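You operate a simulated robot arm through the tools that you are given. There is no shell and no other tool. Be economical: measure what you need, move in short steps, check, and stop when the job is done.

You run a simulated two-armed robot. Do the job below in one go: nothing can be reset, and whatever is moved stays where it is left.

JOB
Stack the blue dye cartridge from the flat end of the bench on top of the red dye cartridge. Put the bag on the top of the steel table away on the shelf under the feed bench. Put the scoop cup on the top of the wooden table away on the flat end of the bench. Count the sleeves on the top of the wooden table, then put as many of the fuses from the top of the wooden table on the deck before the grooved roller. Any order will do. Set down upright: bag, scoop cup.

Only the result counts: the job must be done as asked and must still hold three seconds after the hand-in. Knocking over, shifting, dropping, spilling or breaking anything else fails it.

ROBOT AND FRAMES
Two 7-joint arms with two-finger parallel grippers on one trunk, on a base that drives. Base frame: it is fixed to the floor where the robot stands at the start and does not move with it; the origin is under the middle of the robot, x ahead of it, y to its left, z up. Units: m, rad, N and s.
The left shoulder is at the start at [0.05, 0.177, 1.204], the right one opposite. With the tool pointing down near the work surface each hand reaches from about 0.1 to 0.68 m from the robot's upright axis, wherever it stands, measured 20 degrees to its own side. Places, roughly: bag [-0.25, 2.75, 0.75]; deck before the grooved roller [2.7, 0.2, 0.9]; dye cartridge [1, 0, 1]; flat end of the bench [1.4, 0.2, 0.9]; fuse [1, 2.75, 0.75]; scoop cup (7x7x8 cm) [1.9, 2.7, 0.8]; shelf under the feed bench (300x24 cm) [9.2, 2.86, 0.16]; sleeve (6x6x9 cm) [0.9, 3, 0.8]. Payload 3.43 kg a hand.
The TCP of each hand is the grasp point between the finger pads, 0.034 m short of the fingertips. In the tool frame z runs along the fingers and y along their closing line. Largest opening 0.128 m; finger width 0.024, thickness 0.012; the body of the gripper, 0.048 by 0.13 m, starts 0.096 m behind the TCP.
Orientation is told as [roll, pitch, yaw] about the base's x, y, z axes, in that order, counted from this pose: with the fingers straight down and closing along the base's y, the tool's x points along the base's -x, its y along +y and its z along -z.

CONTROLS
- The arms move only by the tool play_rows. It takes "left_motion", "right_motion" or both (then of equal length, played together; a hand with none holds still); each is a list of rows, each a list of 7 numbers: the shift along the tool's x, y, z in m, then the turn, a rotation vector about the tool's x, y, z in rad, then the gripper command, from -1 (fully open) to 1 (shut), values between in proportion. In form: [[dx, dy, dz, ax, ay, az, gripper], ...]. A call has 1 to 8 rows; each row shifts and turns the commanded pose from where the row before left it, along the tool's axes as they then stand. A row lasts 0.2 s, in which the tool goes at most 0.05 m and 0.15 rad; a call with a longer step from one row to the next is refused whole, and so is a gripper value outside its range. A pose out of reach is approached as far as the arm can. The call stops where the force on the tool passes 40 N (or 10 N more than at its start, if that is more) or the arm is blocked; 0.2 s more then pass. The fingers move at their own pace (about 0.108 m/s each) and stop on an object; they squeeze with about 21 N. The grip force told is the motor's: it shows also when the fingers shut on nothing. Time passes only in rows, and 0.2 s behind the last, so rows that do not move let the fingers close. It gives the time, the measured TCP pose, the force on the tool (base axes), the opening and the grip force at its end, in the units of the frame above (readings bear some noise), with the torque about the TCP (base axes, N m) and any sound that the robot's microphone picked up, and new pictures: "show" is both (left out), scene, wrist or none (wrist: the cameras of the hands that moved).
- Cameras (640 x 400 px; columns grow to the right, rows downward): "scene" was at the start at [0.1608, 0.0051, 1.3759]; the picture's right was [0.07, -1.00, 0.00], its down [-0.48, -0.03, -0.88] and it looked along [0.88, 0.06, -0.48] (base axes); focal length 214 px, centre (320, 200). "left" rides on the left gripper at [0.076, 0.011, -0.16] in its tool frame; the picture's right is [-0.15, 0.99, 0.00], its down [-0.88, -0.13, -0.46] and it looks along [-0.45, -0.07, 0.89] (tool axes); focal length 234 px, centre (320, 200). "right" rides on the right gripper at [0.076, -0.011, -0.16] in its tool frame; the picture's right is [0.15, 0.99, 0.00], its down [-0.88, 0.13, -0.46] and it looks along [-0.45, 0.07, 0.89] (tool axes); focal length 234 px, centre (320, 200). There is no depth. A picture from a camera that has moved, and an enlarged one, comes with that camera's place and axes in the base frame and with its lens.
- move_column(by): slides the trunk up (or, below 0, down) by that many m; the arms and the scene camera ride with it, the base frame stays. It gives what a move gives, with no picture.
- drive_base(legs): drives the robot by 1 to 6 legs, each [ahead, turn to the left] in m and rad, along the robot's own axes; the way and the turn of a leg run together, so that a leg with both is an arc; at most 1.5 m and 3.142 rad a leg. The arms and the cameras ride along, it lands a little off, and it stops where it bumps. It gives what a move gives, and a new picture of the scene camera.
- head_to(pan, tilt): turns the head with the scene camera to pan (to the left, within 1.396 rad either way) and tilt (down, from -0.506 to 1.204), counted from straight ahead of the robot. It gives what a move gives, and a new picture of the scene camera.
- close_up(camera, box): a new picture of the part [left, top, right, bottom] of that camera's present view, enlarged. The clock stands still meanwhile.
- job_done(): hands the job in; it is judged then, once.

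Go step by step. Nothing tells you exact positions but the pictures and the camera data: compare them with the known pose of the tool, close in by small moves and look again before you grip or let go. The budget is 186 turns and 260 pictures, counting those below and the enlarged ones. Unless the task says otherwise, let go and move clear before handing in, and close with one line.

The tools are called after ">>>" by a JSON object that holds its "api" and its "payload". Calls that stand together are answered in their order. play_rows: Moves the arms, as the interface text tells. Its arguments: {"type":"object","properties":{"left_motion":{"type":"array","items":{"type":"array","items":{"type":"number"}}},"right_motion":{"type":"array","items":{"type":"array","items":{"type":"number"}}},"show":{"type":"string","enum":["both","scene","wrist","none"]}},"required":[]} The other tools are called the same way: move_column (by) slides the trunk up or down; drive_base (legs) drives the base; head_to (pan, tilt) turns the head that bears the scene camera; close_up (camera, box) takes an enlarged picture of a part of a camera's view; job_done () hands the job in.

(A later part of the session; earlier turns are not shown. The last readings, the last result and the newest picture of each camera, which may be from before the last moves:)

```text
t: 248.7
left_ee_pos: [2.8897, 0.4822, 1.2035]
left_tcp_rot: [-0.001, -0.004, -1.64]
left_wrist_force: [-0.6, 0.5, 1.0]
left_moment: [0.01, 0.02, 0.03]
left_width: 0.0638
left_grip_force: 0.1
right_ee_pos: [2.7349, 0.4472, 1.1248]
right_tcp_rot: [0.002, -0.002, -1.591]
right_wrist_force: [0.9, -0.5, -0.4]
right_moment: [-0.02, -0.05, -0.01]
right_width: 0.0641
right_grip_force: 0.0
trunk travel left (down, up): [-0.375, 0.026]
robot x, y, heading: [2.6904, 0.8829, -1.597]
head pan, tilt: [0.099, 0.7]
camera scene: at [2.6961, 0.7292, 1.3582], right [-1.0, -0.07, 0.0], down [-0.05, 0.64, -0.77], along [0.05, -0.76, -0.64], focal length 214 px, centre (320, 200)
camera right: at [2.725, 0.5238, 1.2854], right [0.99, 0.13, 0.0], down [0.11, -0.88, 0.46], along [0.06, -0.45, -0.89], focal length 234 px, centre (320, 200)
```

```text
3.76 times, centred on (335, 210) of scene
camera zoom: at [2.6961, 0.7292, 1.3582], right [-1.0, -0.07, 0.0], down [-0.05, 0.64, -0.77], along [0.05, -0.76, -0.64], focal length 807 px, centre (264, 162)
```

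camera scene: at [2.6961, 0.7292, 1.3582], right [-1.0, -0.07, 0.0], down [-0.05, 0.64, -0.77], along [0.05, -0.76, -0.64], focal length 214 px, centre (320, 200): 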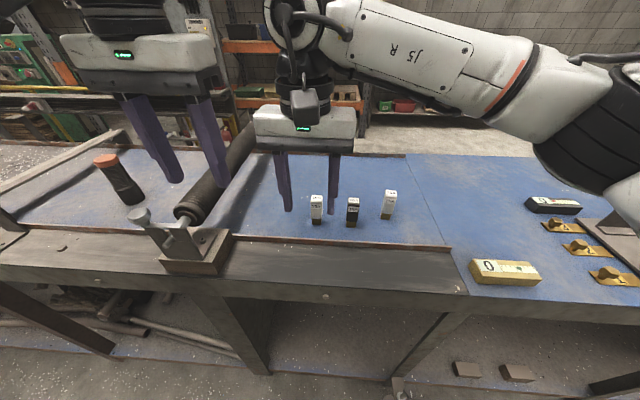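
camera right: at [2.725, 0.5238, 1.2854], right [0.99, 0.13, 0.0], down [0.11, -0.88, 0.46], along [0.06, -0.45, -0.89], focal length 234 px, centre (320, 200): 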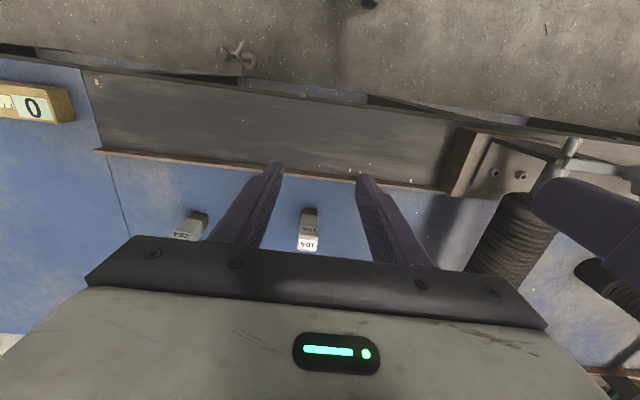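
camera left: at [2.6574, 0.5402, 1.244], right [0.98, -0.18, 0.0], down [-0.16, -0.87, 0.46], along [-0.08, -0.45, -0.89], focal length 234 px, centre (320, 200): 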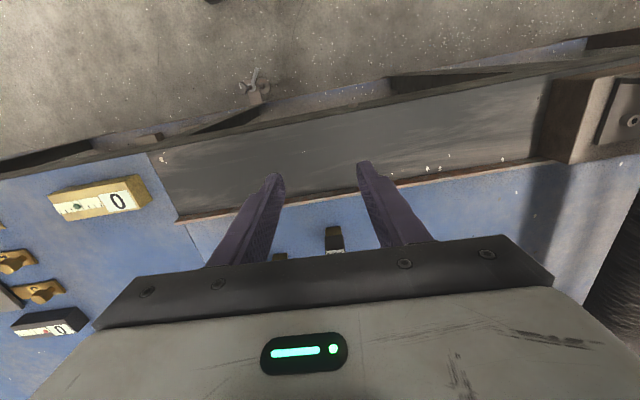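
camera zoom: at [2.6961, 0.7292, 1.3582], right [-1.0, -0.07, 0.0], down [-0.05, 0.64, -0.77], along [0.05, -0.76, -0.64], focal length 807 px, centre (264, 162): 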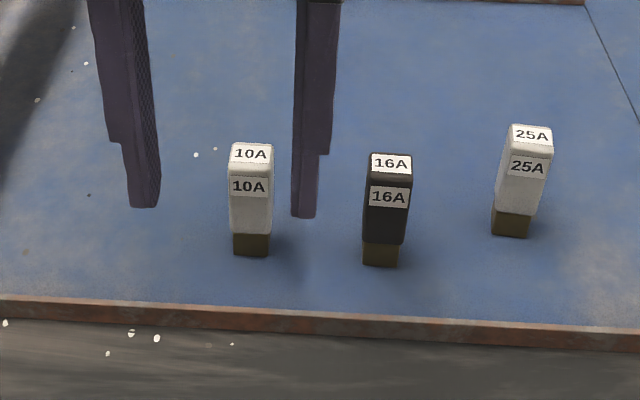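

>>> {"api": "play_rows", "payload": {"right_motion": [[0.03, -0.02, -0.03, 0, 0, 0, -1], [0.03, -0.02, -0.03, 0, 0, 0, -1], [0.02, -0.03, -0.03, 0, 0, 0, -1]], "left_motion": [[0.0, 0, -0.03, 0, 0, 0, -1], [0.0, 0, -0.03, 0, 0, 0, -1], [0.0, 0, -0.03, 0, 0, 0, -1]], "show": "none"}}

>>> {"api": "drive_base", "payload": {"legs": [[-0.6, 0], [0, -1.54], [1.5, 0], [1.3, 0], [0, -1.57], [0.4, 0]]}}

>>> {"api": "head_to", "payload": {"pan": 0.15, "tilt": 0.5}}

```text
t: 249.5
left_ee_pos: [2.8907, 0.4833, 1.2945]
left_tcp_rot: [0.001, -0.003, -1.642]
left_wrist_force: [-0.9, 0.7, -0.1]
left_moment: [0.0, 0.0, 0.0]
left_width: 0.1281
left_grip_force: 0.1
right_ee_pos: [2.6664, 0.5285, 1.2161]
right_tcp_rot: [0.006, -0.002, -1.588]
right_wrist_force: [-0.7, -0.2, 0.8]
right_moment: [-0.01, -0.02, 0.03]
right_width: 0.1276
right_grip_force: 0.0
trunk travel left (down, up): [-0.375, 0.026]
robot x, y, heading: [2.6917, 0.8845, -1.605]
head pan, tilt: [0.099, 0.7]
```

```text
t: 275.9
left_ee_pos: [-0.2735, 2.3681, 1.2938]
left_tcp_rot: [0.0, -0.004, 1.471]
left_wrist_force: [0.1, -0.4, 0.1]
left_moment: [-0.04, 0.03, 0.02]
left_width: 0.128
left_grip_force: 0.1
right_ee_pos: [-0.0498, 2.3175, 1.2159]
right_tcp_rot: [0.002, -0.001, 1.524]
right_wrist_force: [0.8, -0.9, 0.4]
right_moment: [-0.03, 0.0, 0.0]
right_width: 0.128
right_grip_force: 0.1
trunk travel left (down, up): [-0.375, 0.026]
robot x, y, heading: [-0.0861, 1.9594, 1.51]
head pan, tilt: [0.099, 0.7]
camera scene: at [-0.0859, 2.1149, 1.358], right [1.0, 0.04, 0.0], down [0.03, -0.64, -0.76], along [-0.03, 0.76, -0.64], focal length 214 px, centre (320, 200)
```

scene: 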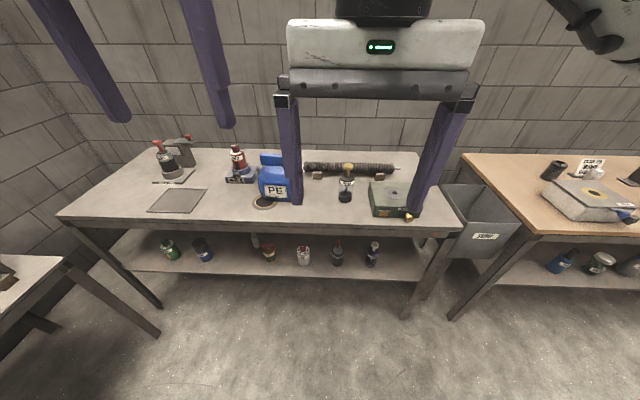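

```text
t: 276.6
left_ee_pos: [-0.2741, 2.3679, 1.2933]
left_tcp_rot: [-0.002, -0.003, 1.472]
left_wrist_force: [-0.1, -0.6, 0.4]
left_moment: [0.0, 0.01, -0.04]
left_width: 0.128
left_grip_force: 0.0
right_ee_pos: [-0.0526, 2.3171, 1.2153]
right_tcp_rot: [0.001, 0.001, 1.524]
right_wrist_force: [0.1, 0.2, -0.7]
right_moment: [0.01, 0.0, 0.01]
right_width: 0.128
right_grip_force: 0.1
trunk travel left (down, up): [-0.375, 0.026]
robot x, y, heading: [-0.0868, 1.9615, 1.513]
head pan, tilt: [0.15, 0.499]
camera scene: at [-0.0908, 2.1201, 1.3758], right [1.0, 0.09, 0.0], down [0.04, -0.48, -0.88], along [-0.08, 0.87, -0.48], focal length 214 px, centre (320, 200)
```

scene: 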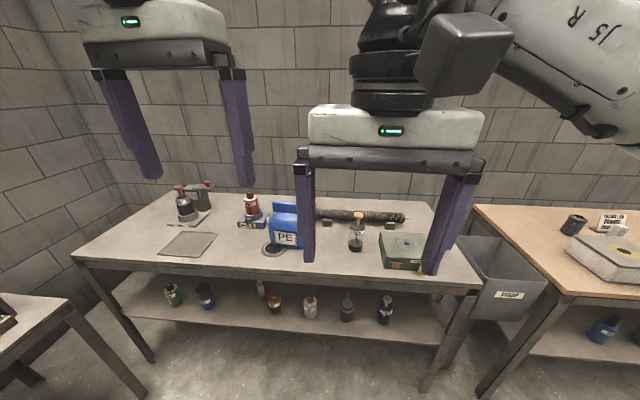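

>>> {"api": "play_rows", "payload": {"right_motion": [[0, -0.045, 0, 0, 0, 0, -1], [0, -0.045, 0, 0, 0, 0, -1], [0, -0.045, 0, 0, 0, 0, -1], [0, -0.045, 0, 0, 0, 0, -1], [0, -0.03, 0, 0, 0, 0, -1]], "show": "none"}}

>>> {"api": "close_up", "payload": {"camera": "scene", "box": [210, 180, 370, 270]}}

>>> {"api": "close_up", "payload": {"camera": "left", "box": [0, 0, 640, 400]}}

```text
t: 277.8
left_ee_pos: [-0.2729, 2.3672, 1.2943]
left_tcp_rot: [0.0, -0.004, 1.471]
left_wrist_force: [0.4, -0.4, -0.1]
left_moment: [0.03, -0.02, -0.01]
left_width: 0.1279
left_grip_force: 0.0
right_ee_pos: [0.1587, 2.3045, 1.2137]
right_tcp_rot: [0.003, -0.002, 1.525]
right_wrist_force: [0.0, 0.0, -0.8]
right_moment: [0.01, 0.02, 0.04]
right_width: 0.128
right_grip_force: 0.0
trunk travel left (down, up): [-0.375, 0.026]
robot x, y, heading: [-0.0878, 1.9609, 1.511]
head pan, tilt: [0.15, 0.499]
```

```text
4.00 times, centred on (290, 225) of scene
camera zoom: at [-0.0903, 2.1198, 1.3759], right [1.0, 0.09, 0.0], down [0.04, -0.48, -0.88], along [-0.08, 0.87, -0.48], focal length 858 px, centre (440, 100)
```

zoom: 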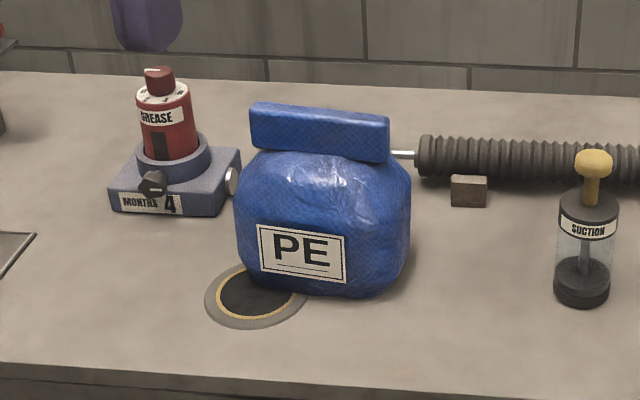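

```text
1.00 times, centred on (320, 200) of left (not enlarged: the box is as wide or as high as the picture)
camera zoom: at [-0.2939, 2.293, 1.4536], right [-0.97, 0.24, 0.0], down [0.22, 0.86, 0.46], along [0.11, 0.45, -0.89], focal length 234 px, centre (320, 200)
```

zoom: 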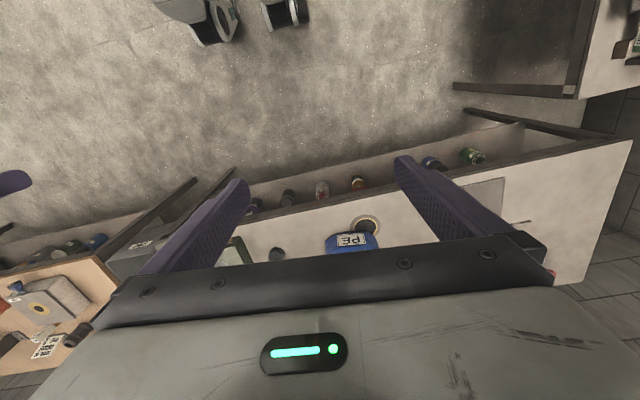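

>>> {"api": "head_to", "payload": {"pan": -1.39, "tilt": 0.1}}

>>> {"api": "close_up", "payload": {"camera": "scene", "box": [240, 140, 440, 265]}}

```text
t: 279.4
left_ee_pos: [-0.2737, 2.3684, 1.2939]
left_tcp_rot: [-0.001, -0.004, 1.472]
left_wrist_force: [0.8, 0.1, 0.3]
left_moment: [-0.02, -0.04, -0.04]
left_width: 0.128
left_grip_force: 0.1
right_ee_pos: [0.1596, 2.3069, 1.2135]
right_tcp_rot: [0.001, 0.002, 1.523]
right_wrist_force: [0.2, -0.3, 0.2]
right_moment: [-0.03, 0.0, -0.02]
right_width: 0.1278
right_grip_force: 0.1
trunk travel left (down, up): [-0.375, 0.026]
robot x, y, heading: [-0.0848, 1.9597, 1.513]
head pan, tilt: [-1.389, 0.099]
camera scene: at [0.0089, 2.0409, 1.4129], right [0.12, -0.99, 0.0], down [-0.1, -0.01, -0.99], along [0.99, 0.12, -0.1], focal length 214 px, centre (320, 200)
```

scene: 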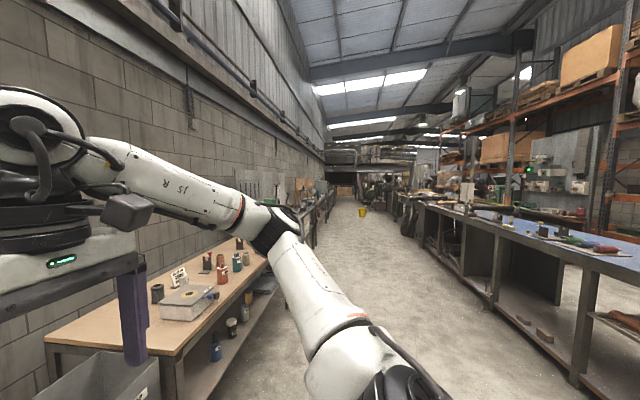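

```text
3.20 times, centred on (340, 202) of scene
camera zoom: at [0.0089, 2.0409, 1.4129], right [0.12, -0.99, 0.0], down [-0.1, -0.01, -0.99], along [0.99, 0.12, -0.1], focal length 686 px, centre (256, 192)
```

zoom: 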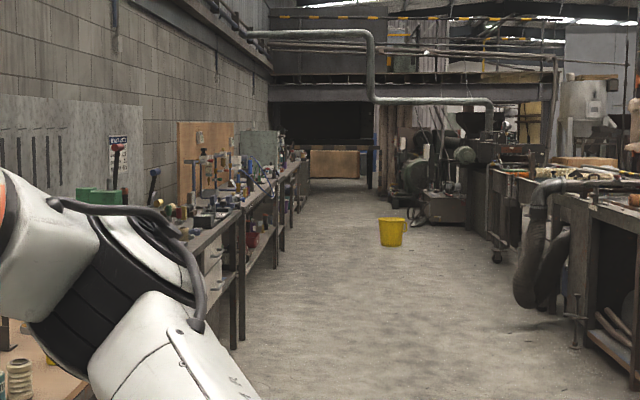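

>>> {"api": "play_rows", "payload": {"left_motion": [[0, 0, 0, 0, 0, 0.147, -1], [0, 0, 0, 0, 0, 0.147, -1], [0, 0, 0, 0, 0, 0.147, -1], [0, 0, 0, 0, 0, 0.147, -1], [0, 0, 0, 0, 0, 0.147, -1], [0, 0, 0, 0, 0, 0.147, -1], [0, 0, 0, 0, 0, 0.147, -1], [0, 0, 0, 0, 0, 0.147, -1]], "show": "none"}}

>>> {"api": "drive_base", "payload": {"legs": [[0.28, 0.05]]}}

>>> {"api": "head_to", "payload": {"pan": 0.2, "tilt": 0.7}}

```text
t: 281.2
left_ee_pos: [-0.2268, 2.3091, 1.248]
left_tcp_rot: [0.004, -0.003, 0.3]
left_wrist_force: [-0.3, -0.3, 0.4]
left_moment: [0.05, 0.01, 0.0]
left_width: 0.1282
left_grip_force: 0.0
left hand out of reach, approached as far as the arm can: row 6, 7, 8
right_ee_pos: [0.1583, 2.3065, 1.2147]
right_tcp_rot: [0.003, 0.0, 1.524]
right_wrist_force: [0.3, -1.4, -0.5]
right_moment: [-0.02, 0.02, 0.0]
right_width: 0.128
right_grip_force: 0.1
trunk travel left (down, up): [-0.375, 0.026]
robot x, y, heading: [-0.0881, 1.9625, 1.509]
head pan, tilt: [-1.389, 0.099]
```

```text
t: 283.2
left_ee_pos: [-0.2319, 2.5803, 1.2489]
left_tcp_rot: [0.003, -0.004, 0.344]
left_wrist_force: [-0.3, -0.5, 0.6]
left_moment: [-0.03, -0.02, 0.03]
left_width: 0.128
left_grip_force: 0.0
right_ee_pos: [0.1531, 2.5952, 1.2143]
right_tcp_rot: [0.002, -0.001, 1.569]
right_wrist_force: [-0.2, -0.7, -0.4]
right_moment: [0.0, -0.03, 0.0]
right_width: 0.1281
right_grip_force: 0.1
trunk travel left (down, up): [-0.375, 0.026]
robot x, y, heading: [-0.0758, 2.2422, 1.56]
head pan, tilt: [-1.389, 0.099]
camera scene: at [0.0151, 2.3229, 1.4128], right [0.17, -0.99, 0.0], down [-0.1, -0.02, -0.99], along [0.98, 0.17, -0.1], focal length 214 px, centre (320, 200)
```

scene: 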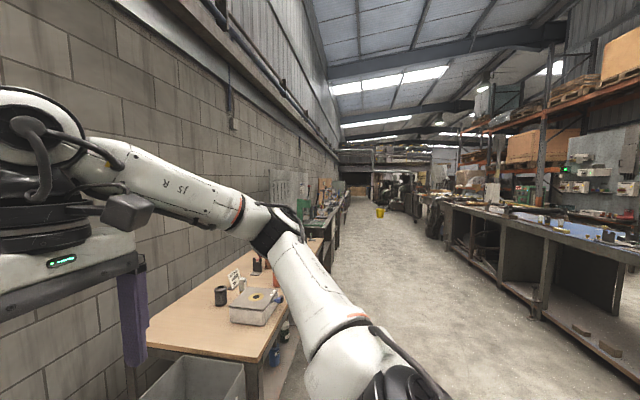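

```text
t: 284.8
left_ee_pos: [-0.2323, 2.5808, 1.2486]
left_tcp_rot: [0.005, -0.004, 0.344]
left_wrist_force: [-0.1, 0.1, 0.3]
left_moment: [-0.02, 0.0, 0.01]
left_width: 0.1284
left_grip_force: 0.0
right_ee_pos: [0.1525, 2.5945, 1.2146]
right_tcp_rot: [0.0, -0.002, 1.569]
right_wrist_force: [-0.6, 0.2, 1.1]
right_moment: [-0.01, 0.0, 0.02]
right_width: 0.128
right_grip_force: 0.0
trunk travel left (down, up): [-0.375, 0.026]
robot x, y, heading: [-0.0755, 2.2387, 1.555]
head pan, tilt: [0.201, 0.7]
camera scene: at [-0.0914, 2.3903, 1.3581], right [0.98, 0.19, 0.0], down [0.12, -0.63, -0.77], along [-0.14, 0.75, -0.64], focal length 214 px, centre (320, 200)
```

scene: 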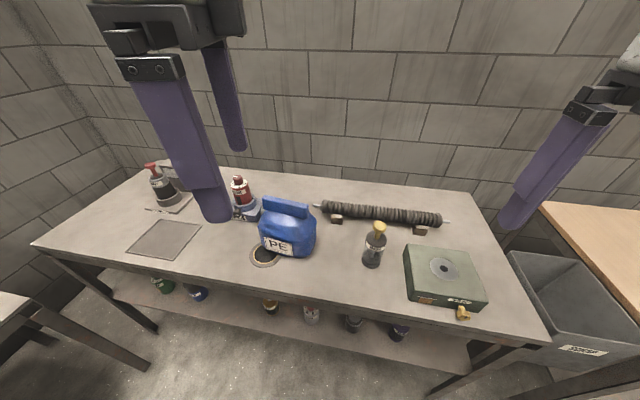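

>>> {"api": "play_rows", "payload": {"left_motion": [[-0.0023, 0.0289, 0.03, 0, 0, 0, -1], [-0.0023, 0.0289, 0.03, 0, 0, 0, -1], [-0.0023, 0.0289, 0.03, 0, 0, 0, -1], [-0.0023, 0.0289, 0.03, 0, 0, 0, -1], [-0.0023, 0.0289, 0.03, 0, 0, 0, -1], [0, 0, 0, 0, 0, 0.135, -1], [0, 0, 0, 0, 0, 0.135, -1], [0, 0, 0, 0, 0, 0.135, -1]]}}

```text
t: 286.6
left_ee_pos: [-0.1718, 2.5443, 1.1003]
left_tcp_rot: [0.006, 0.001, -0.057]
left_wrist_force: [-0.3, 0.6, -0.2]
left_moment: [0.0, -0.02, 0.01]
left_width: 0.1281
left_grip_force: 0.2
left hand out of reach, approached as far as the arm can: row 1, 2, 3, 4, 5, 6, 7, 8
right_ee_pos: [0.153, 2.5937, 1.2142]
right_tcp_rot: [0.003, -0.002, 1.569]
right_wrist_force: [0.5, -0.9, -0.5]
right_moment: [-0.04, 0.05, 0.01]
right_width: 0.1281
right_grip_force: 0.1
trunk travel left (down, up): [-0.375, 0.026]
robot x, y, heading: [-0.0755, 2.2381, 1.562]
head pan, tilt: [0.201, 0.7]
camera scene: at [-0.0911, 2.3901, 1.3582], right [0.98, 0.19, 0.0], down [0.12, -0.63, -0.77], along [-0.14, 0.75, -0.64], focal length 214 px, centre (320, 200)
camera left: at [-0.2489, 2.5594, 1.2607], right [0.2, 0.98, 0.01], down [0.87, -0.18, 0.46], along [0.45, -0.09, -0.89], focal length 234 px, centre (320, 200)
```

scene: 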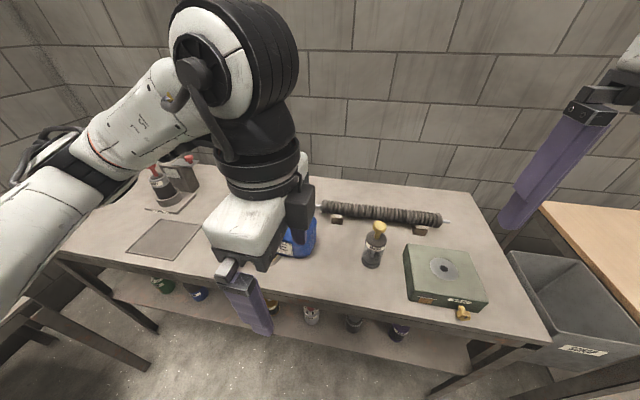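
left: 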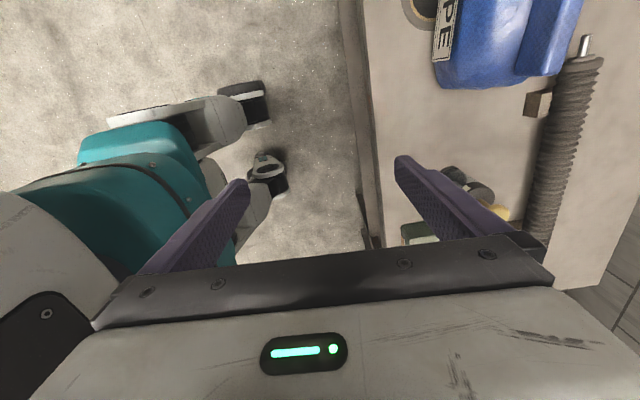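

>>> {"api": "play_rows", "payload": {"left_motion": [[0, 0, -0.005, 0, 0, -0.147, -1], [0, 0, -0.005, 0, 0, -0.147, -1], [0, 0, -0.005, 0, 0, -0.147, -1], [0, 0, -0.005, 0, 0, -0.147, -1], [0, 0, -0.005, 0, 0, -0.147, -1], [0, 0, -0.005, 0, 0, -0.147, -1], [0, 0, -0.005, 0, 0, -0.147, -1], [0, 0, -0.005, 0, 0, -0.147, -1]], "show": "none"}}

>>> {"api": "play_rows", "payload": {"left_motion": [[0, 0.02, 0, 0, 0, -0.147, -1], [0, 0.02, 0, 0, 0, -0.147, -1], [0, 0.02, 0, 0, 0, -0.147, -1], [0, 0.01, 0, 0, 0, -0.147, -1], [0, 0, 0, 0, 0, -0.147, -1], [0, 0, 0, 0, 0, -0.147, -1], [0, 0, 0, 0, 0, -0.147, -1], [0, 0, 0, 0, 0, -0.147, -1]], "show": "none"}}

>>> {"api": "play_rows", "payload": {"left_motion": [[0, 0, 0, 0, 0, -0.147, -1], [0, 0, 0, 0, 0, -0.147, -1], [0, 0, 0, 0, 0, -0.147, -1], [0, 0, 0, 0, 0, -0.147, -1], [0, 0, 0, 0, 0, -0.147, -1]], "show": "wrist"}}

```text
t: 288.4
left_ee_pos: [-0.1718, 2.5461, 1.1394]
left_tcp_rot: [0.002, -0.004, 1.119]
left_wrist_force: [0.0, -0.9, 0.5]
left_moment: [-0.02, 0.01, 0.0]
left_width: 0.1281
left_grip_force: 0.1
right_ee_pos: [0.1522, 2.5947, 1.2139]
right_tcp_rot: [0.0, -0.002, 1.57]
right_wrist_force: [-0.2, -0.8, 0.3]
right_moment: [-0.02, -0.01, 0.01]
right_width: 0.1279
right_grip_force: 0.0
trunk travel left (down, up): [-0.375, 0.026]
robot x, y, heading: [-0.0817, 2.2366, 1.557]
head pan, tilt: [0.201, 0.7]
```

```text
t: 290.2
left_ee_pos: [-0.2394, 2.5638, 1.1407]
left_tcp_rot: [-0.005, -0.002, 2.294]
left_wrist_force: [0.2, -0.5, 0.0]
left_moment: [0.03, 0.0, 0.0]
left_width: 0.1279
left_grip_force: 0.0
right_ee_pos: [0.1528, 2.5949, 1.2141]
right_tcp_rot: [0.001, -0.002, 1.569]
right_wrist_force: [0.6, -0.2, 0.7]
right_moment: [-0.02, -0.04, -0.01]
right_width: 0.1282
right_grip_force: 0.1
trunk travel left (down, up): [-0.375, 0.026]
robot x, y, heading: [-0.076, 2.2396, 1.554]
head pan, tilt: [0.201, 0.7]
```

```text
t: 291.4
left_ee_pos: [-0.2388, 2.5649, 1.1408]
left_tcp_rot: [-0.005, 0.002, 3.031]
left_wrist_force: [-0.5, 0.3, -0.6]
left_moment: [0.01, 0.02, -0.03]
left_width: 0.1281
left_grip_force: 0.1
right_ee_pos: [0.1518, 2.5929, 1.2147]
right_tcp_rot: [0.002, -0.002, 1.57]
right_wrist_force: [0.3, -0.2, 0.1]
right_moment: [0.0, -0.02, 0.01]
right_width: 0.1281
right_grip_force: 0.1
trunk travel left (down, up): [-0.375, 0.026]
robot x, y, heading: [-0.0752, 2.2395, 1.561]
head pan, tilt: [0.201, 0.7]
camera left: at [-0.1671, 2.5437, 1.3004], right [-0.26, -0.97, -0.01], down [-0.86, 0.23, 0.46], along [-0.44, 0.12, -0.89], focal length 234 px, centre (320, 200)
```

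left: 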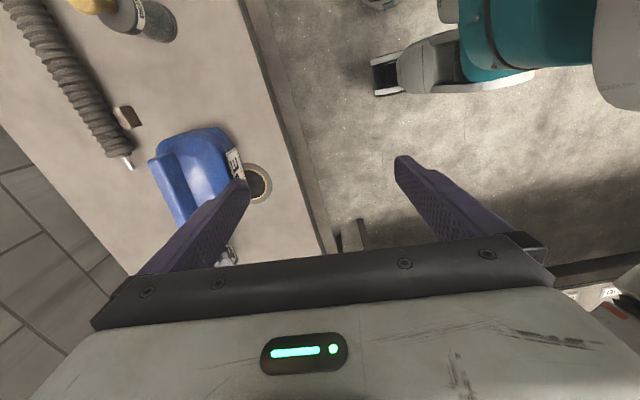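

>>> {"api": "play_rows", "payload": {"left_motion": [[-0.0113, -0.0458, 0, 0, 0, 0, -1], [-0.0113, -0.0458, 0, 0, 0, 0, -1], [-0.0113, -0.0458, 0, 0, 0, 0, -1], [-0.0113, -0.0458, 0, 0, 0, 0, -1], [-0.0113, -0.0458, 0, 0, 0, 0, -1]]}}

```text
t: 292.6
left_ee_pos: [-0.2704, 2.7974, 1.1409]
left_tcp_rot: [-0.004, 0.001, 3.025]
left_wrist_force: [0.7, 0.3, -0.8]
left_moment: [-0.03, 0.0, 0.04]
left_width: 0.1281
left_grip_force: 0.1
right_ee_pos: [0.1521, 2.5939, 1.2147]
right_tcp_rot: [0.005, 0.001, 1.567]
right_wrist_force: [-0.1, -0.3, -0.7]
right_moment: [0.03, 0.03, 0.01]
right_width: 0.128
right_grip_force: 0.0
trunk travel left (down, up): [-0.375, 0.026]
robot x, y, heading: [-0.0795, 2.2388, 1.559]
head pan, tilt: [0.201, 0.7]
camera scene: at [-0.0911, 2.3909, 1.358], right [0.98, 0.19, 0.0], down [0.12, -0.63, -0.76], along [-0.14, 0.75, -0.64], focal length 214 px, centre (320, 200)
camera left: at [-0.1973, 2.7766, 1.3004], right [-0.26, -0.97, -0.01], down [-0.86, 0.23, 0.46], along [-0.44, 0.12, -0.89], focal length 234 px, centre (320, 200)
```

scene: 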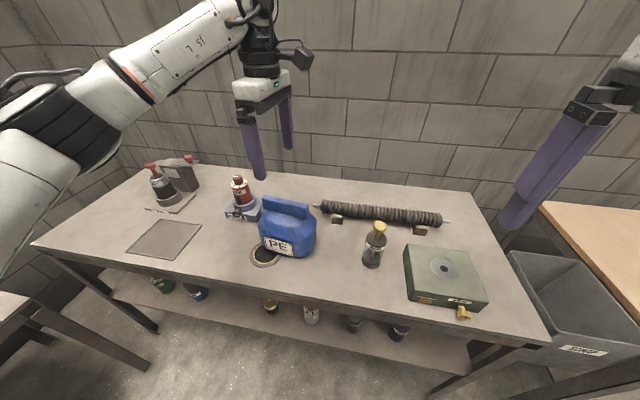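
left: 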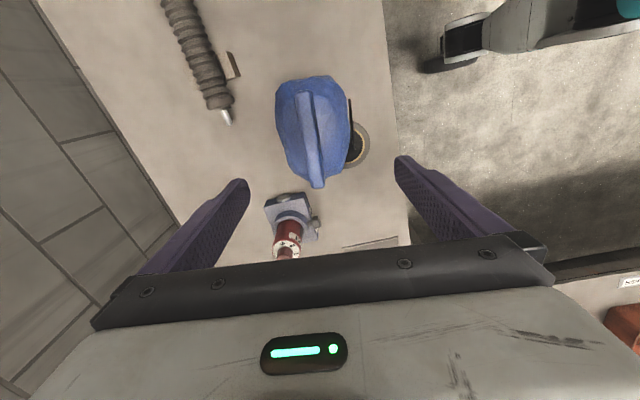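

>>> {"api": "play_rows", "payload": {"left_motion": [[-0.0027, -0.0144, 0.02, 0, 0, 0.05, -1], [0, 0, 0.045, 0, 0, 0, -1], [0, 0, 0.045, 0, 0, 0, -1]]}}

>>> {"api": "close_up", "payload": {"camera": "scene", "box": [220, 140, 360, 270]}}

```text
t: 293.4
left_ee_pos: [-0.272, 2.8148, 1.0275]
left_tcp_rot: [-0.005, -0.001, 2.976]
left_wrist_force: [-0.4, -0.3, 0.4]
left_moment: [0.0, 0.03, -0.03]
left_width: 0.1282
left_grip_force: 0.1
right_ee_pos: [0.1522, 2.5937, 1.214]
right_tcp_rot: [0.0, 0.001, 1.567]
right_wrist_force: [0.2, 0.5, -0.1]
right_moment: [-0.03, 0.02, -0.02]
right_width: 0.1276
right_grip_force: 0.0
trunk travel left (down, up): [-0.375, 0.026]
robot x, y, heading: [-0.0746, 2.2378, 1.555]
head pan, tilt: [0.201, 0.7]
camera scene: at [-0.0915, 2.3908, 1.3581], right [0.98, 0.19, 0.0], down [0.12, -0.63, -0.76], along [-0.14, 0.75, -0.64], focal length 214 px, centre (320, 200)
camera left: at [-0.1996, 2.79, 1.1878], right [-0.31, -0.95, -0.01], down [-0.85, 0.27, 0.46], along [-0.43, 0.14, -0.89], focal length 234 px, centre (320, 200)
```

scene: 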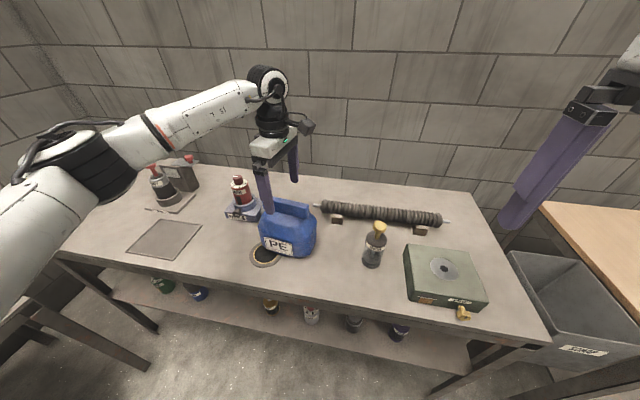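
left: 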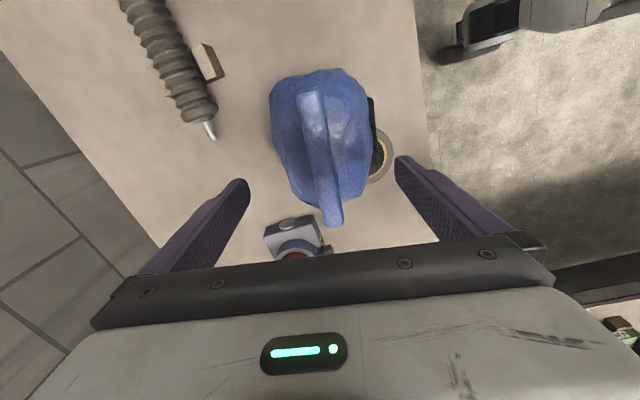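

```text
3.08 times, centred on (290, 205) of scene
camera zoom: at [-0.0915, 2.3908, 1.3581], right [0.98, 0.19, 0.0], down [0.12, -0.63, -0.76], along [-0.14, 0.75, -0.64], focal length 660 px, centre (412, 185)
```

zoom: 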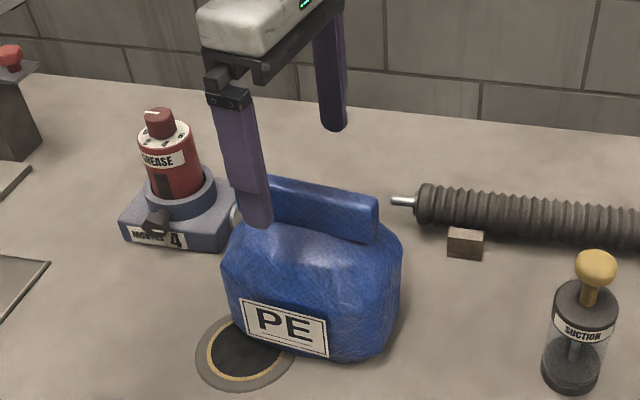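

>>> {"api": "play_rows", "payload": {"left_motion": [[0.001, 0.005, 0.02, 0, 0, -0.02, -1], [0, 0, 0.02, 0, 0, 0, -1], [0, 0, 0.018, 0, 0, 0, -1]]}}

>>> {"api": "close_up", "payload": {"camera": "scene", "box": [220, 140, 360, 270]}}

```text
t: 294.2
left_ee_pos: [-0.27, 2.8069, 0.9716]
left_tcp_rot: [-0.005, 0.001, 2.997]
left_wrist_force: [0.0, 0.2, -0.4]
left_moment: [-0.01, -0.04, 0.01]
left_width: 0.128
left_grip_force: 0.0
right_ee_pos: [0.152, 2.5951, 1.2145]
right_tcp_rot: [0.002, 0.001, 1.568]
right_wrist_force: [-0.3, -0.3, 0.6]
right_moment: [0.01, 0.01, 0.04]
right_width: 0.1279
right_grip_force: 0.0
trunk travel left (down, up): [-0.375, 0.026]
robot x, y, heading: [-0.0798, 2.2388, 1.556]
head pan, tilt: [0.201, 0.7]
camera scene: at [-0.0916, 2.3905, 1.3581], right [0.98, 0.19, 0.0], down [0.12, -0.63, -0.76], along [-0.14, 0.75, -0.64], focal length 214 px, centre (320, 200)
camera left: at [-0.1979, 2.784, 1.1321], right [-0.29, -0.96, -0.01], down [-0.85, 0.25, 0.46], along [-0.43, 0.14, -0.89], focal length 234 px, centre (320, 200)
```

scene: 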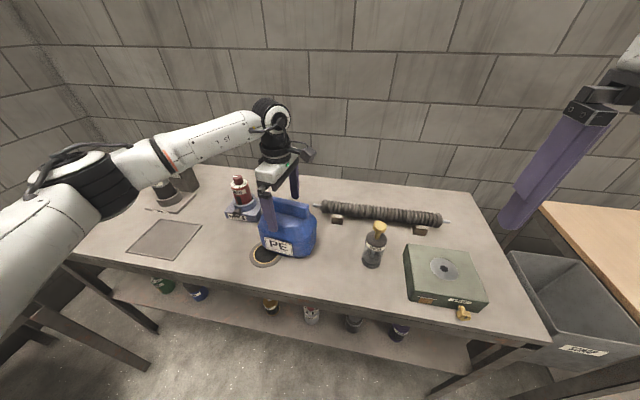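
left: 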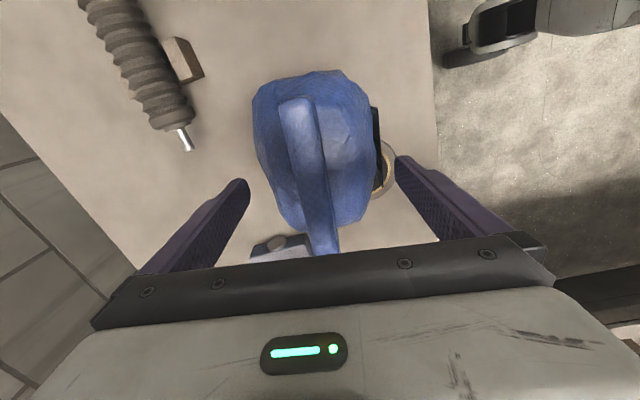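

```text
3.08 times, centred on (290, 205) of scene
camera zoom: at [-0.0916, 2.3905, 1.3581], right [0.98, 0.19, 0.0], down [0.12, -0.63, -0.76], along [-0.14, 0.75, -0.64], focal length 660 px, centre (412, 185)
```

zoom: 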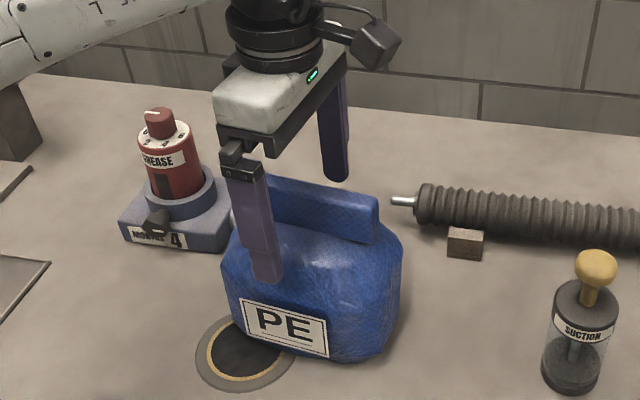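

>>> {"api": "play_rows", "payload": {"left_motion": [[0, -0.003, 0.006, 0, 0, 0, -1], [0, 0, 0, 0, 0, 0, 1], [0, 0, 0, 0, 0, 0, 1], [0, 0, 0, 0, 0, 0, 1], [0, 0, 0, 0, 0, 0, 1]]}}

>>> {"api": "close_up", "payload": {"camera": "scene", "box": [220, 140, 360, 270]}}

```text
t: 295.4
left_ee_pos: [-0.2678, 2.8099, 0.9695]
left_tcp_rot: [-0.011, 0.003, 2.995]
left_wrist_force: [-2.3, 0.0, 16.6]
left_moment: [0.13, 0.16, 0.24]
left_width: 0.0544
left_grip_force: 20.9
right_ee_pos: [0.1537, 2.5929, 1.2146]
right_tcp_rot: [0.005, -0.003, 1.569]
right_wrist_force: [-0.2, -0.4, 0.4]
right_moment: [-0.03, 0.01, -0.02]
right_width: 0.1278
right_grip_force: 0.1
trunk travel left (down, up): [-0.375, 0.026]
robot x, y, heading: [-0.0756, 2.2369, 1.561]
head pan, tilt: [0.201, 0.7]
camera scene: at [-0.0911, 2.3888, 1.3585], right [0.98, 0.19, 0.0], down [0.12, -0.63, -0.77], along [-0.14, 0.75, -0.64], focal length 214 px, centre (320, 200)
camera left: at [-0.197, 2.7865, 1.1296], right [-0.29, -0.96, -0.01], down [-0.85, 0.25, 0.46], along [-0.43, 0.14, -0.89], focal length 234 px, centre (320, 200)
```

scene: 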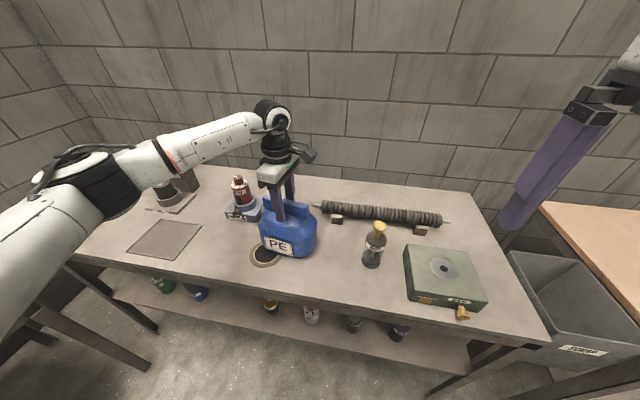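
left: 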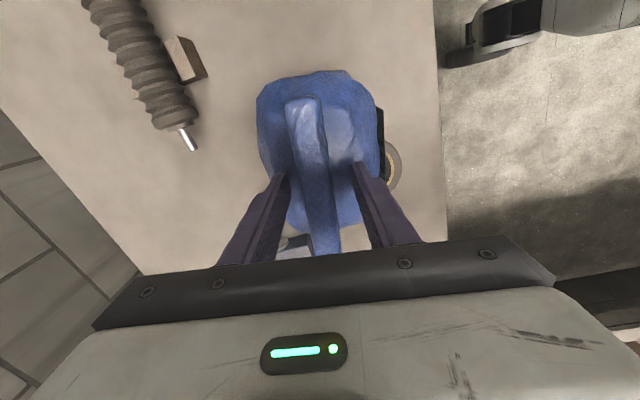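

```text
3.08 times, centred on (290, 205) of scene
camera zoom: at [-0.0911, 2.3888, 1.3585], right [0.98, 0.19, 0.0], down [0.12, -0.63, -0.77], along [-0.14, 0.75, -0.64], focal length 660 px, centre (412, 185)
```

zoom: 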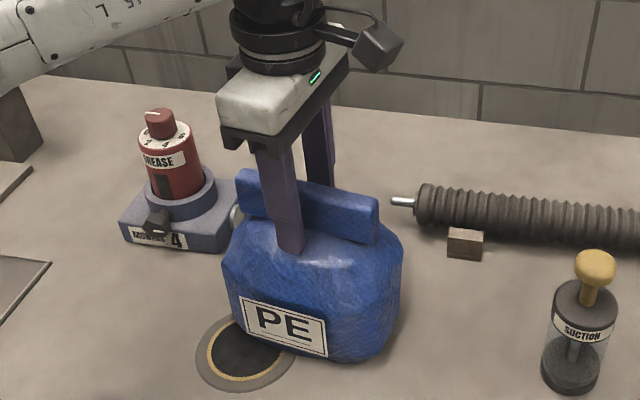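

>>> {"api": "play_rows", "payload": {"left_motion": [[0, 0, 0, 0, 0, 0, -0.3], [0, 0, -0.015, 0, 0, 0, -0.3], [0, 0, 0, 0, 0, 0, 1], [0, 0, 0, 0, 0, 0, 1], [0, 0, 0, 0, 0, 0, 1]], "show": "wrist"}}

```text
t: 296.6
left_ee_pos: [-0.2691, 2.8106, 0.9811]
left_tcp_rot: [-0.005, 0.001, 2.995]
left_wrist_force: [0.5, -3.5, -0.2]
left_moment: [-0.65, 0.14, 0.04]
left_width: 0.0219
left_grip_force: 20.6
right_ee_pos: [0.1525, 2.5938, 1.2134]
right_tcp_rot: [0.001, -0.002, 1.57]
right_wrist_force: [-0.4, -0.5, -0.2]
right_moment: [-0.04, -0.01, 0.05]
right_width: 0.1281
right_grip_force: 0.0
trunk travel left (down, up): [-0.375, 0.026]
robot x, y, heading: [-0.0761, 2.2389, 1.558]
head pan, tilt: [0.201, 0.7]
camera left: at [-0.1978, 2.7883, 1.1422], right [-0.29, -0.96, 0.0], down [-0.85, 0.26, 0.46], along [-0.44, 0.13, -0.89], focal length 234 px, centre (320, 200)
```

left: 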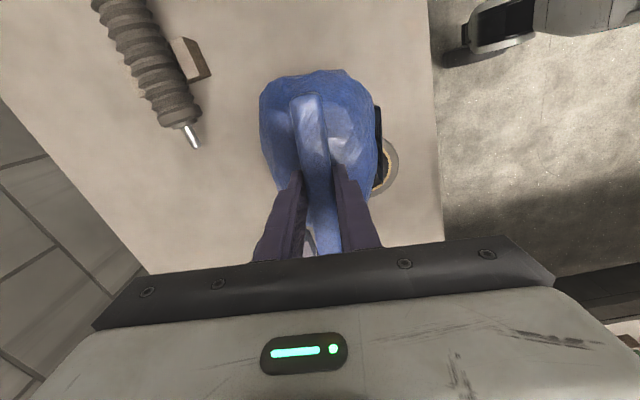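

>>> {"api": "play_rows", "payload": {"left_motion": [[0, 0, -0.015, 0, 0, 0, 1], [0, 0, -0.03, 0, 0, 0, 1], [0, 0, -0.04, 0, 0, 0, 1], [0, 0, 0, 0, 0, 0, 1]]}}

```text
t: 297.6
left_ee_pos: [-0.2717, 2.811, 1.0677]
left_tcp_rot: [-0.004, 0.0, 2.996]
left_wrist_force: [0.7, -0.3, -8.0]
left_moment: [-0.01, -0.01, 0.03]
left_width: 0.0221
left_grip_force: 21.3
right_ee_pos: [0.1513, 2.5953, 1.2123]
right_tcp_rot: [0.002, 0.0, 1.569]
right_wrist_force: [0.7, 0.3, -0.2]
right_moment: [0.03, -0.03, -0.04]
right_width: 0.1282
right_grip_force: 0.0
trunk travel left (down, up): [-0.375, 0.026]
robot x, y, heading: [-0.0773, 2.2349, 1.557]
head pan, tilt: [0.201, 0.7]
camera scene: at [-0.092, 2.3914, 1.3579], right [0.98, 0.19, 0.0], down [0.12, -0.63, -0.76], along [-0.14, 0.75, -0.65], focal length 214 px, centre (320, 200)
camera left: at [-0.1997, 2.7883, 1.2285], right [-0.29, -0.96, 0.0], down [-0.85, 0.26, 0.45], along [-0.43, 0.13, -0.89], focal length 234 px, centre (320, 200)
```

scene: 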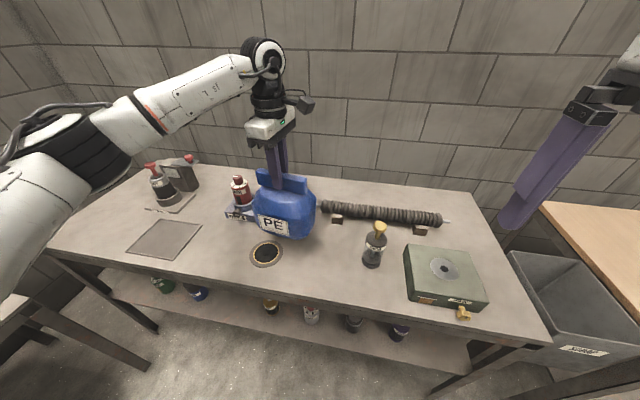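
left: 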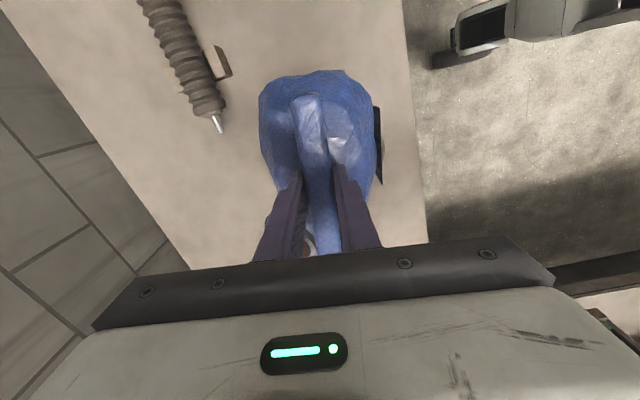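

>>> {"api": "play_rows", "payload": {"left_motion": [[0, 0.01, -0.035, 0, 0, 0, 1], [0, 0.03, -0.03, 0, 0, 0, 1], [0, 0.04, -0.02, 0, 0, 0, 1], [0, 0.04, 0, 0, 0, 0, 1], [0, 0.04, 0, 0, 0, 0, 1], [0, 0.04, 0, 0, 0, 0, 1], [0, 0.03, 0, 0, 0, 0, 1]], "show": "none"}}

>>> {"api": "drive_base", "payload": {"legs": [[-0.5, 0], [0, -1.56], [1.5, 0], [1.5, 0], [1.5, 0], [1.0, 0]]}}

>>> {"api": "head_to", "payload": {"pan": 0.3, "tilt": 0.3}}

```text
t: 299.2
left_ee_pos: [-0.3036, 2.5809, 1.1508]
left_tcp_rot: [-0.005, 0.002, 2.999]
left_wrist_force: [-0.4, -0.5, -8.2]
left_moment: [0.01, -0.01, -0.01]
left_width: 0.0217
left_grip_force: 20.9
right_ee_pos: [0.1517, 2.5946, 1.2136]
right_tcp_rot: [0.001, -0.001, 1.569]
right_wrist_force: [0.3, -0.6, 0.5]
right_moment: [0.02, 0.02, -0.02]
right_width: 0.1278
right_grip_force: 0.1
trunk travel left (down, up): [-0.375, 0.026]
robot x, y, heading: [-0.0788, 2.2351, 1.555]
head pan, tilt: [0.201, 0.7]
```

```text
t: 332.0
left_ee_pos: [5.8022, 1.8877, 1.1507]
left_tcp_rot: [-0.005, 0.001, 1.425]
left_wrist_force: [-0.5, 0.3, -7.2]
left_moment: [0.01, -0.02, -0.01]
left_width: 0.0217
left_grip_force: 21.3
right_ee_pos: [5.8139, 1.4325, 1.2142]
right_tcp_rot: [0.003, 0.0, -0.003]
right_wrist_force: [0.3, -0.5, -0.1]
right_moment: [0.02, 0.04, 0.0]
right_width: 0.1278
right_grip_force: 0.0
trunk travel left (down, up): [-0.375, 0.026]
robot x, y, heading: [5.4562, 1.6561, -0.015]
head pan, tilt: [0.201, 0.7]
camera scene: at [5.6114, 1.6747, 1.358], right [0.19, -0.98, 0.0], down [-0.63, -0.12, -0.76], along [0.75, 0.14, -0.64], focal length 214 px, centre (320, 200)
```

scene: 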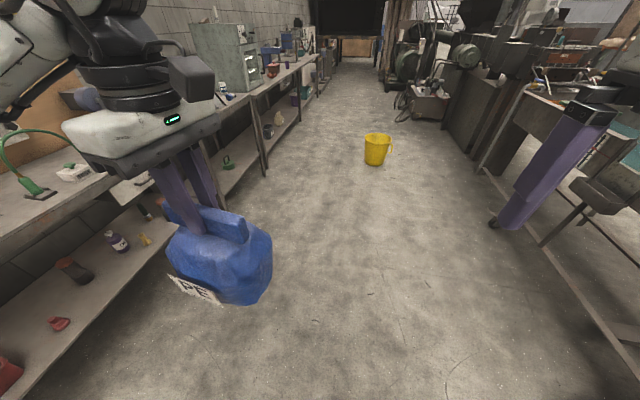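

```text
t: 332.9
left_ee_pos: [5.8032, 1.8853, 1.1504]
left_tcp_rot: [-0.003, 0.002, 1.423]
left_wrist_force: [0.5, 0.1, -6.6]
left_moment: [0.02, -0.01, -0.01]
left_width: 0.0219
left_grip_force: 20.8
right_ee_pos: [5.8127, 1.4319, 1.2136]
right_tcp_rot: [0.002, -0.001, -0.004]
right_wrist_force: [-0.6, -0.7, -0.2]
right_moment: [0.02, -0.05, 0.01]
right_width: 0.128
right_grip_force: 0.0
trunk travel left (down, up): [-0.375, 0.026]
robot x, y, heading: [5.4587, 1.6571, -0.014]
head pan, tilt: [0.3, 0.3]
camera scene: at [5.6174, 1.6853, 1.3941], right [0.28, -0.96, 0.0], down [-0.28, -0.08, -0.95], along [0.92, 0.27, -0.3], focal length 214 px, centre (320, 200)
```

scene: 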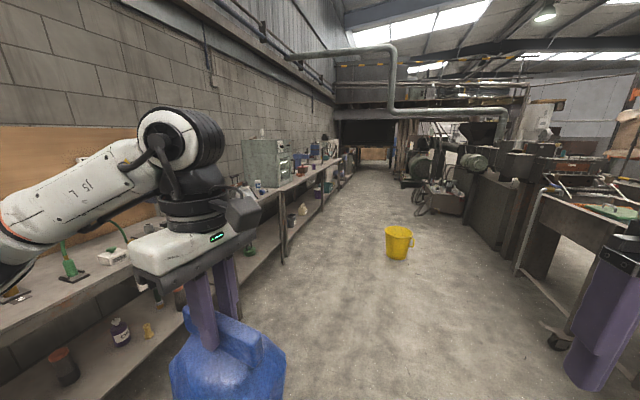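

>>> {"api": "drive_base", "payload": {"legs": [[0, 0.3], [1.45, 0], [0, -0.28], [1.3, 0]]}}

>>> {"api": "head_to", "payload": {"pan": 0.7, "tilt": 0.6}}

```text
t: 348.2
left_ee_pos: [8.5177, 2.2772, 1.1511]
left_tcp_rot: [-0.005, 0.001, 1.434]
left_wrist_force: [-0.3, 0.6, -8.4]
left_moment: [-0.02, 0.01, -0.03]
left_width: 0.0218
left_grip_force: 20.4
right_ee_pos: [8.5329, 1.8219, 1.2138]
right_tcp_rot: [0.002, 0.0, 0.007]
right_wrist_force: [0.4, 0.3, -0.4]
right_moment: [0.01, 0.03, 0.02]
right_width: 0.1279
right_grip_force: 0.0
trunk travel left (down, up): [-0.375, 0.026]
robot x, y, heading: [8.1723, 2.045, -0.003]
head pan, tilt: [0.3, 0.3]
camera scene: at [8.3339, 2.0727, 1.3941], right [0.29, -0.96, 0.0], down [-0.28, -0.09, -0.96], along [0.91, 0.28, -0.3], focal length 214 px, centre (320, 200)
```

scene: 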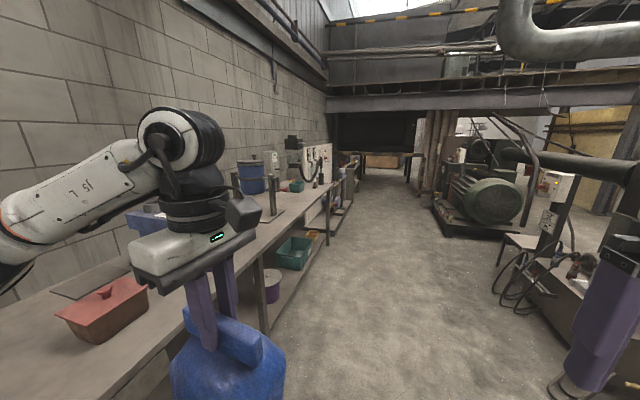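

```text
t: 349.0
left_ee_pos: [8.5169, 2.2766, 1.1511]
left_tcp_rot: [-0.007, 0.001, 1.436]
left_wrist_force: [0.4, -0.3, -8.3]
left_moment: [0.0, 0.0, -0.04]
left_width: 0.0214
left_grip_force: 21.2
right_ee_pos: [8.5339, 1.8212, 1.2143]
right_tcp_rot: [0.002, -0.001, 0.007]
right_wrist_force: [-0.9, 0.0, -0.3]
right_moment: [0.0, -0.01, 0.02]
right_width: 0.1281
right_grip_force: 0.1
trunk travel left (down, up): [-0.375, 0.026]
robot x, y, heading: [8.1769, 2.051, -0.002]
head pan, tilt: [0.7, 0.6]
camera scene: at [8.3123, 2.1021, 1.3667], right [0.64, -0.77, 0.0], down [-0.43, -0.36, -0.83], along [0.63, 0.53, -0.56], focal length 214 px, centre (320, 200)
```

scene: 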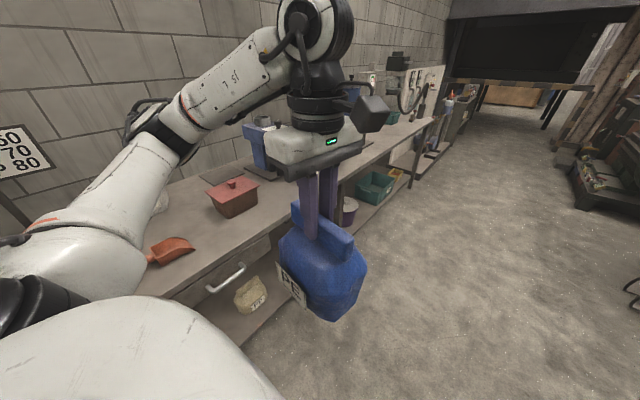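

>>> {"api": "drive_base", "payload": {"legs": [[0.55, -0.1], [0, 1.67], [-0.25, 0]]}}

>>> {"api": "head_to", "payload": {"pan": -0.15, "tilt": 0.6}}

```text
t: 357.7
left_ee_pos: [8.5039, 2.1083, 1.151]
left_tcp_rot: [-0.004, 0.001, 3.004]
left_wrist_force: [-0.3, -1.0, -7.1]
left_moment: [0.02, -0.01, 0.0]
left_width: 0.0219
left_grip_force: 20.8
right_ee_pos: [8.9581, 2.1246, 1.2147]
right_tcp_rot: [0.001, -0.002, 1.577]
right_wrist_force: [-0.5, -0.6, 0.6]
right_moment: [0.02, 0.02, 0.01]
right_width: 0.1282
right_grip_force: 0.1
trunk travel left (down, up): [-0.375, 0.026]
robot x, y, heading: [8.7388, 1.7679, 1.57]
head pan, tilt: [0.7, 0.6]
camera scene: at [8.6763, 1.9027, 1.3667], right [0.77, 0.64, 0.0], down [0.36, -0.43, -0.83], along [-0.53, 0.63, -0.56], focal length 214 px, centre (320, 200)
```

scene: 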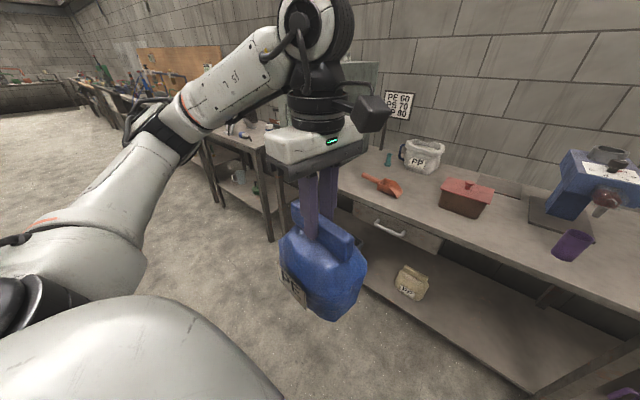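

```text
t: 358.9
left_ee_pos: [8.5031, 2.1096, 1.1519]
left_tcp_rot: [-0.005, 0.002, 3.005]
left_wrist_force: [-0.3, -1.0, -8.3]
left_moment: [0.0, 0.02, -0.02]
left_width: 0.0217
left_grip_force: 21.0
right_ee_pos: [8.9599, 2.1252, 1.2142]
right_tcp_rot: [0.002, -0.001, 1.579]
right_wrist_force: [0.0, -0.2, 0.0]
right_moment: [-0.01, 0.04, 0.0]
right_width: 0.1281
right_grip_force: 0.0
trunk travel left (down, up): [-0.375, 0.026]
robot x, y, heading: [8.7363, 1.7689, 1.57]
head pan, tilt: [-0.15, 0.6]
camera scene: at [8.7465, 1.9229, 1.3666], right [0.99, -0.15, 0.0], down [-0.09, -0.56, -0.82], along [0.13, 0.82, -0.57], focal length 214 px, centre (320, 200)
```

scene: 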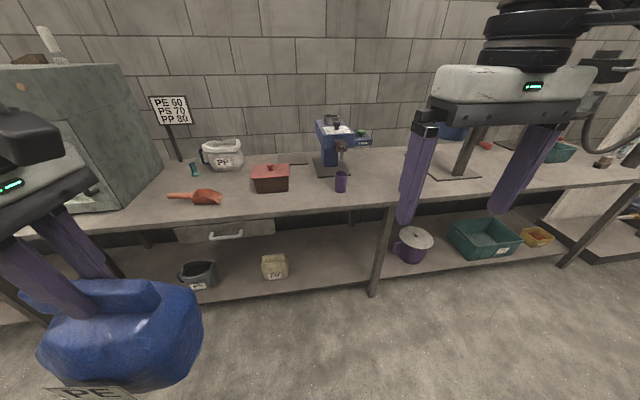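

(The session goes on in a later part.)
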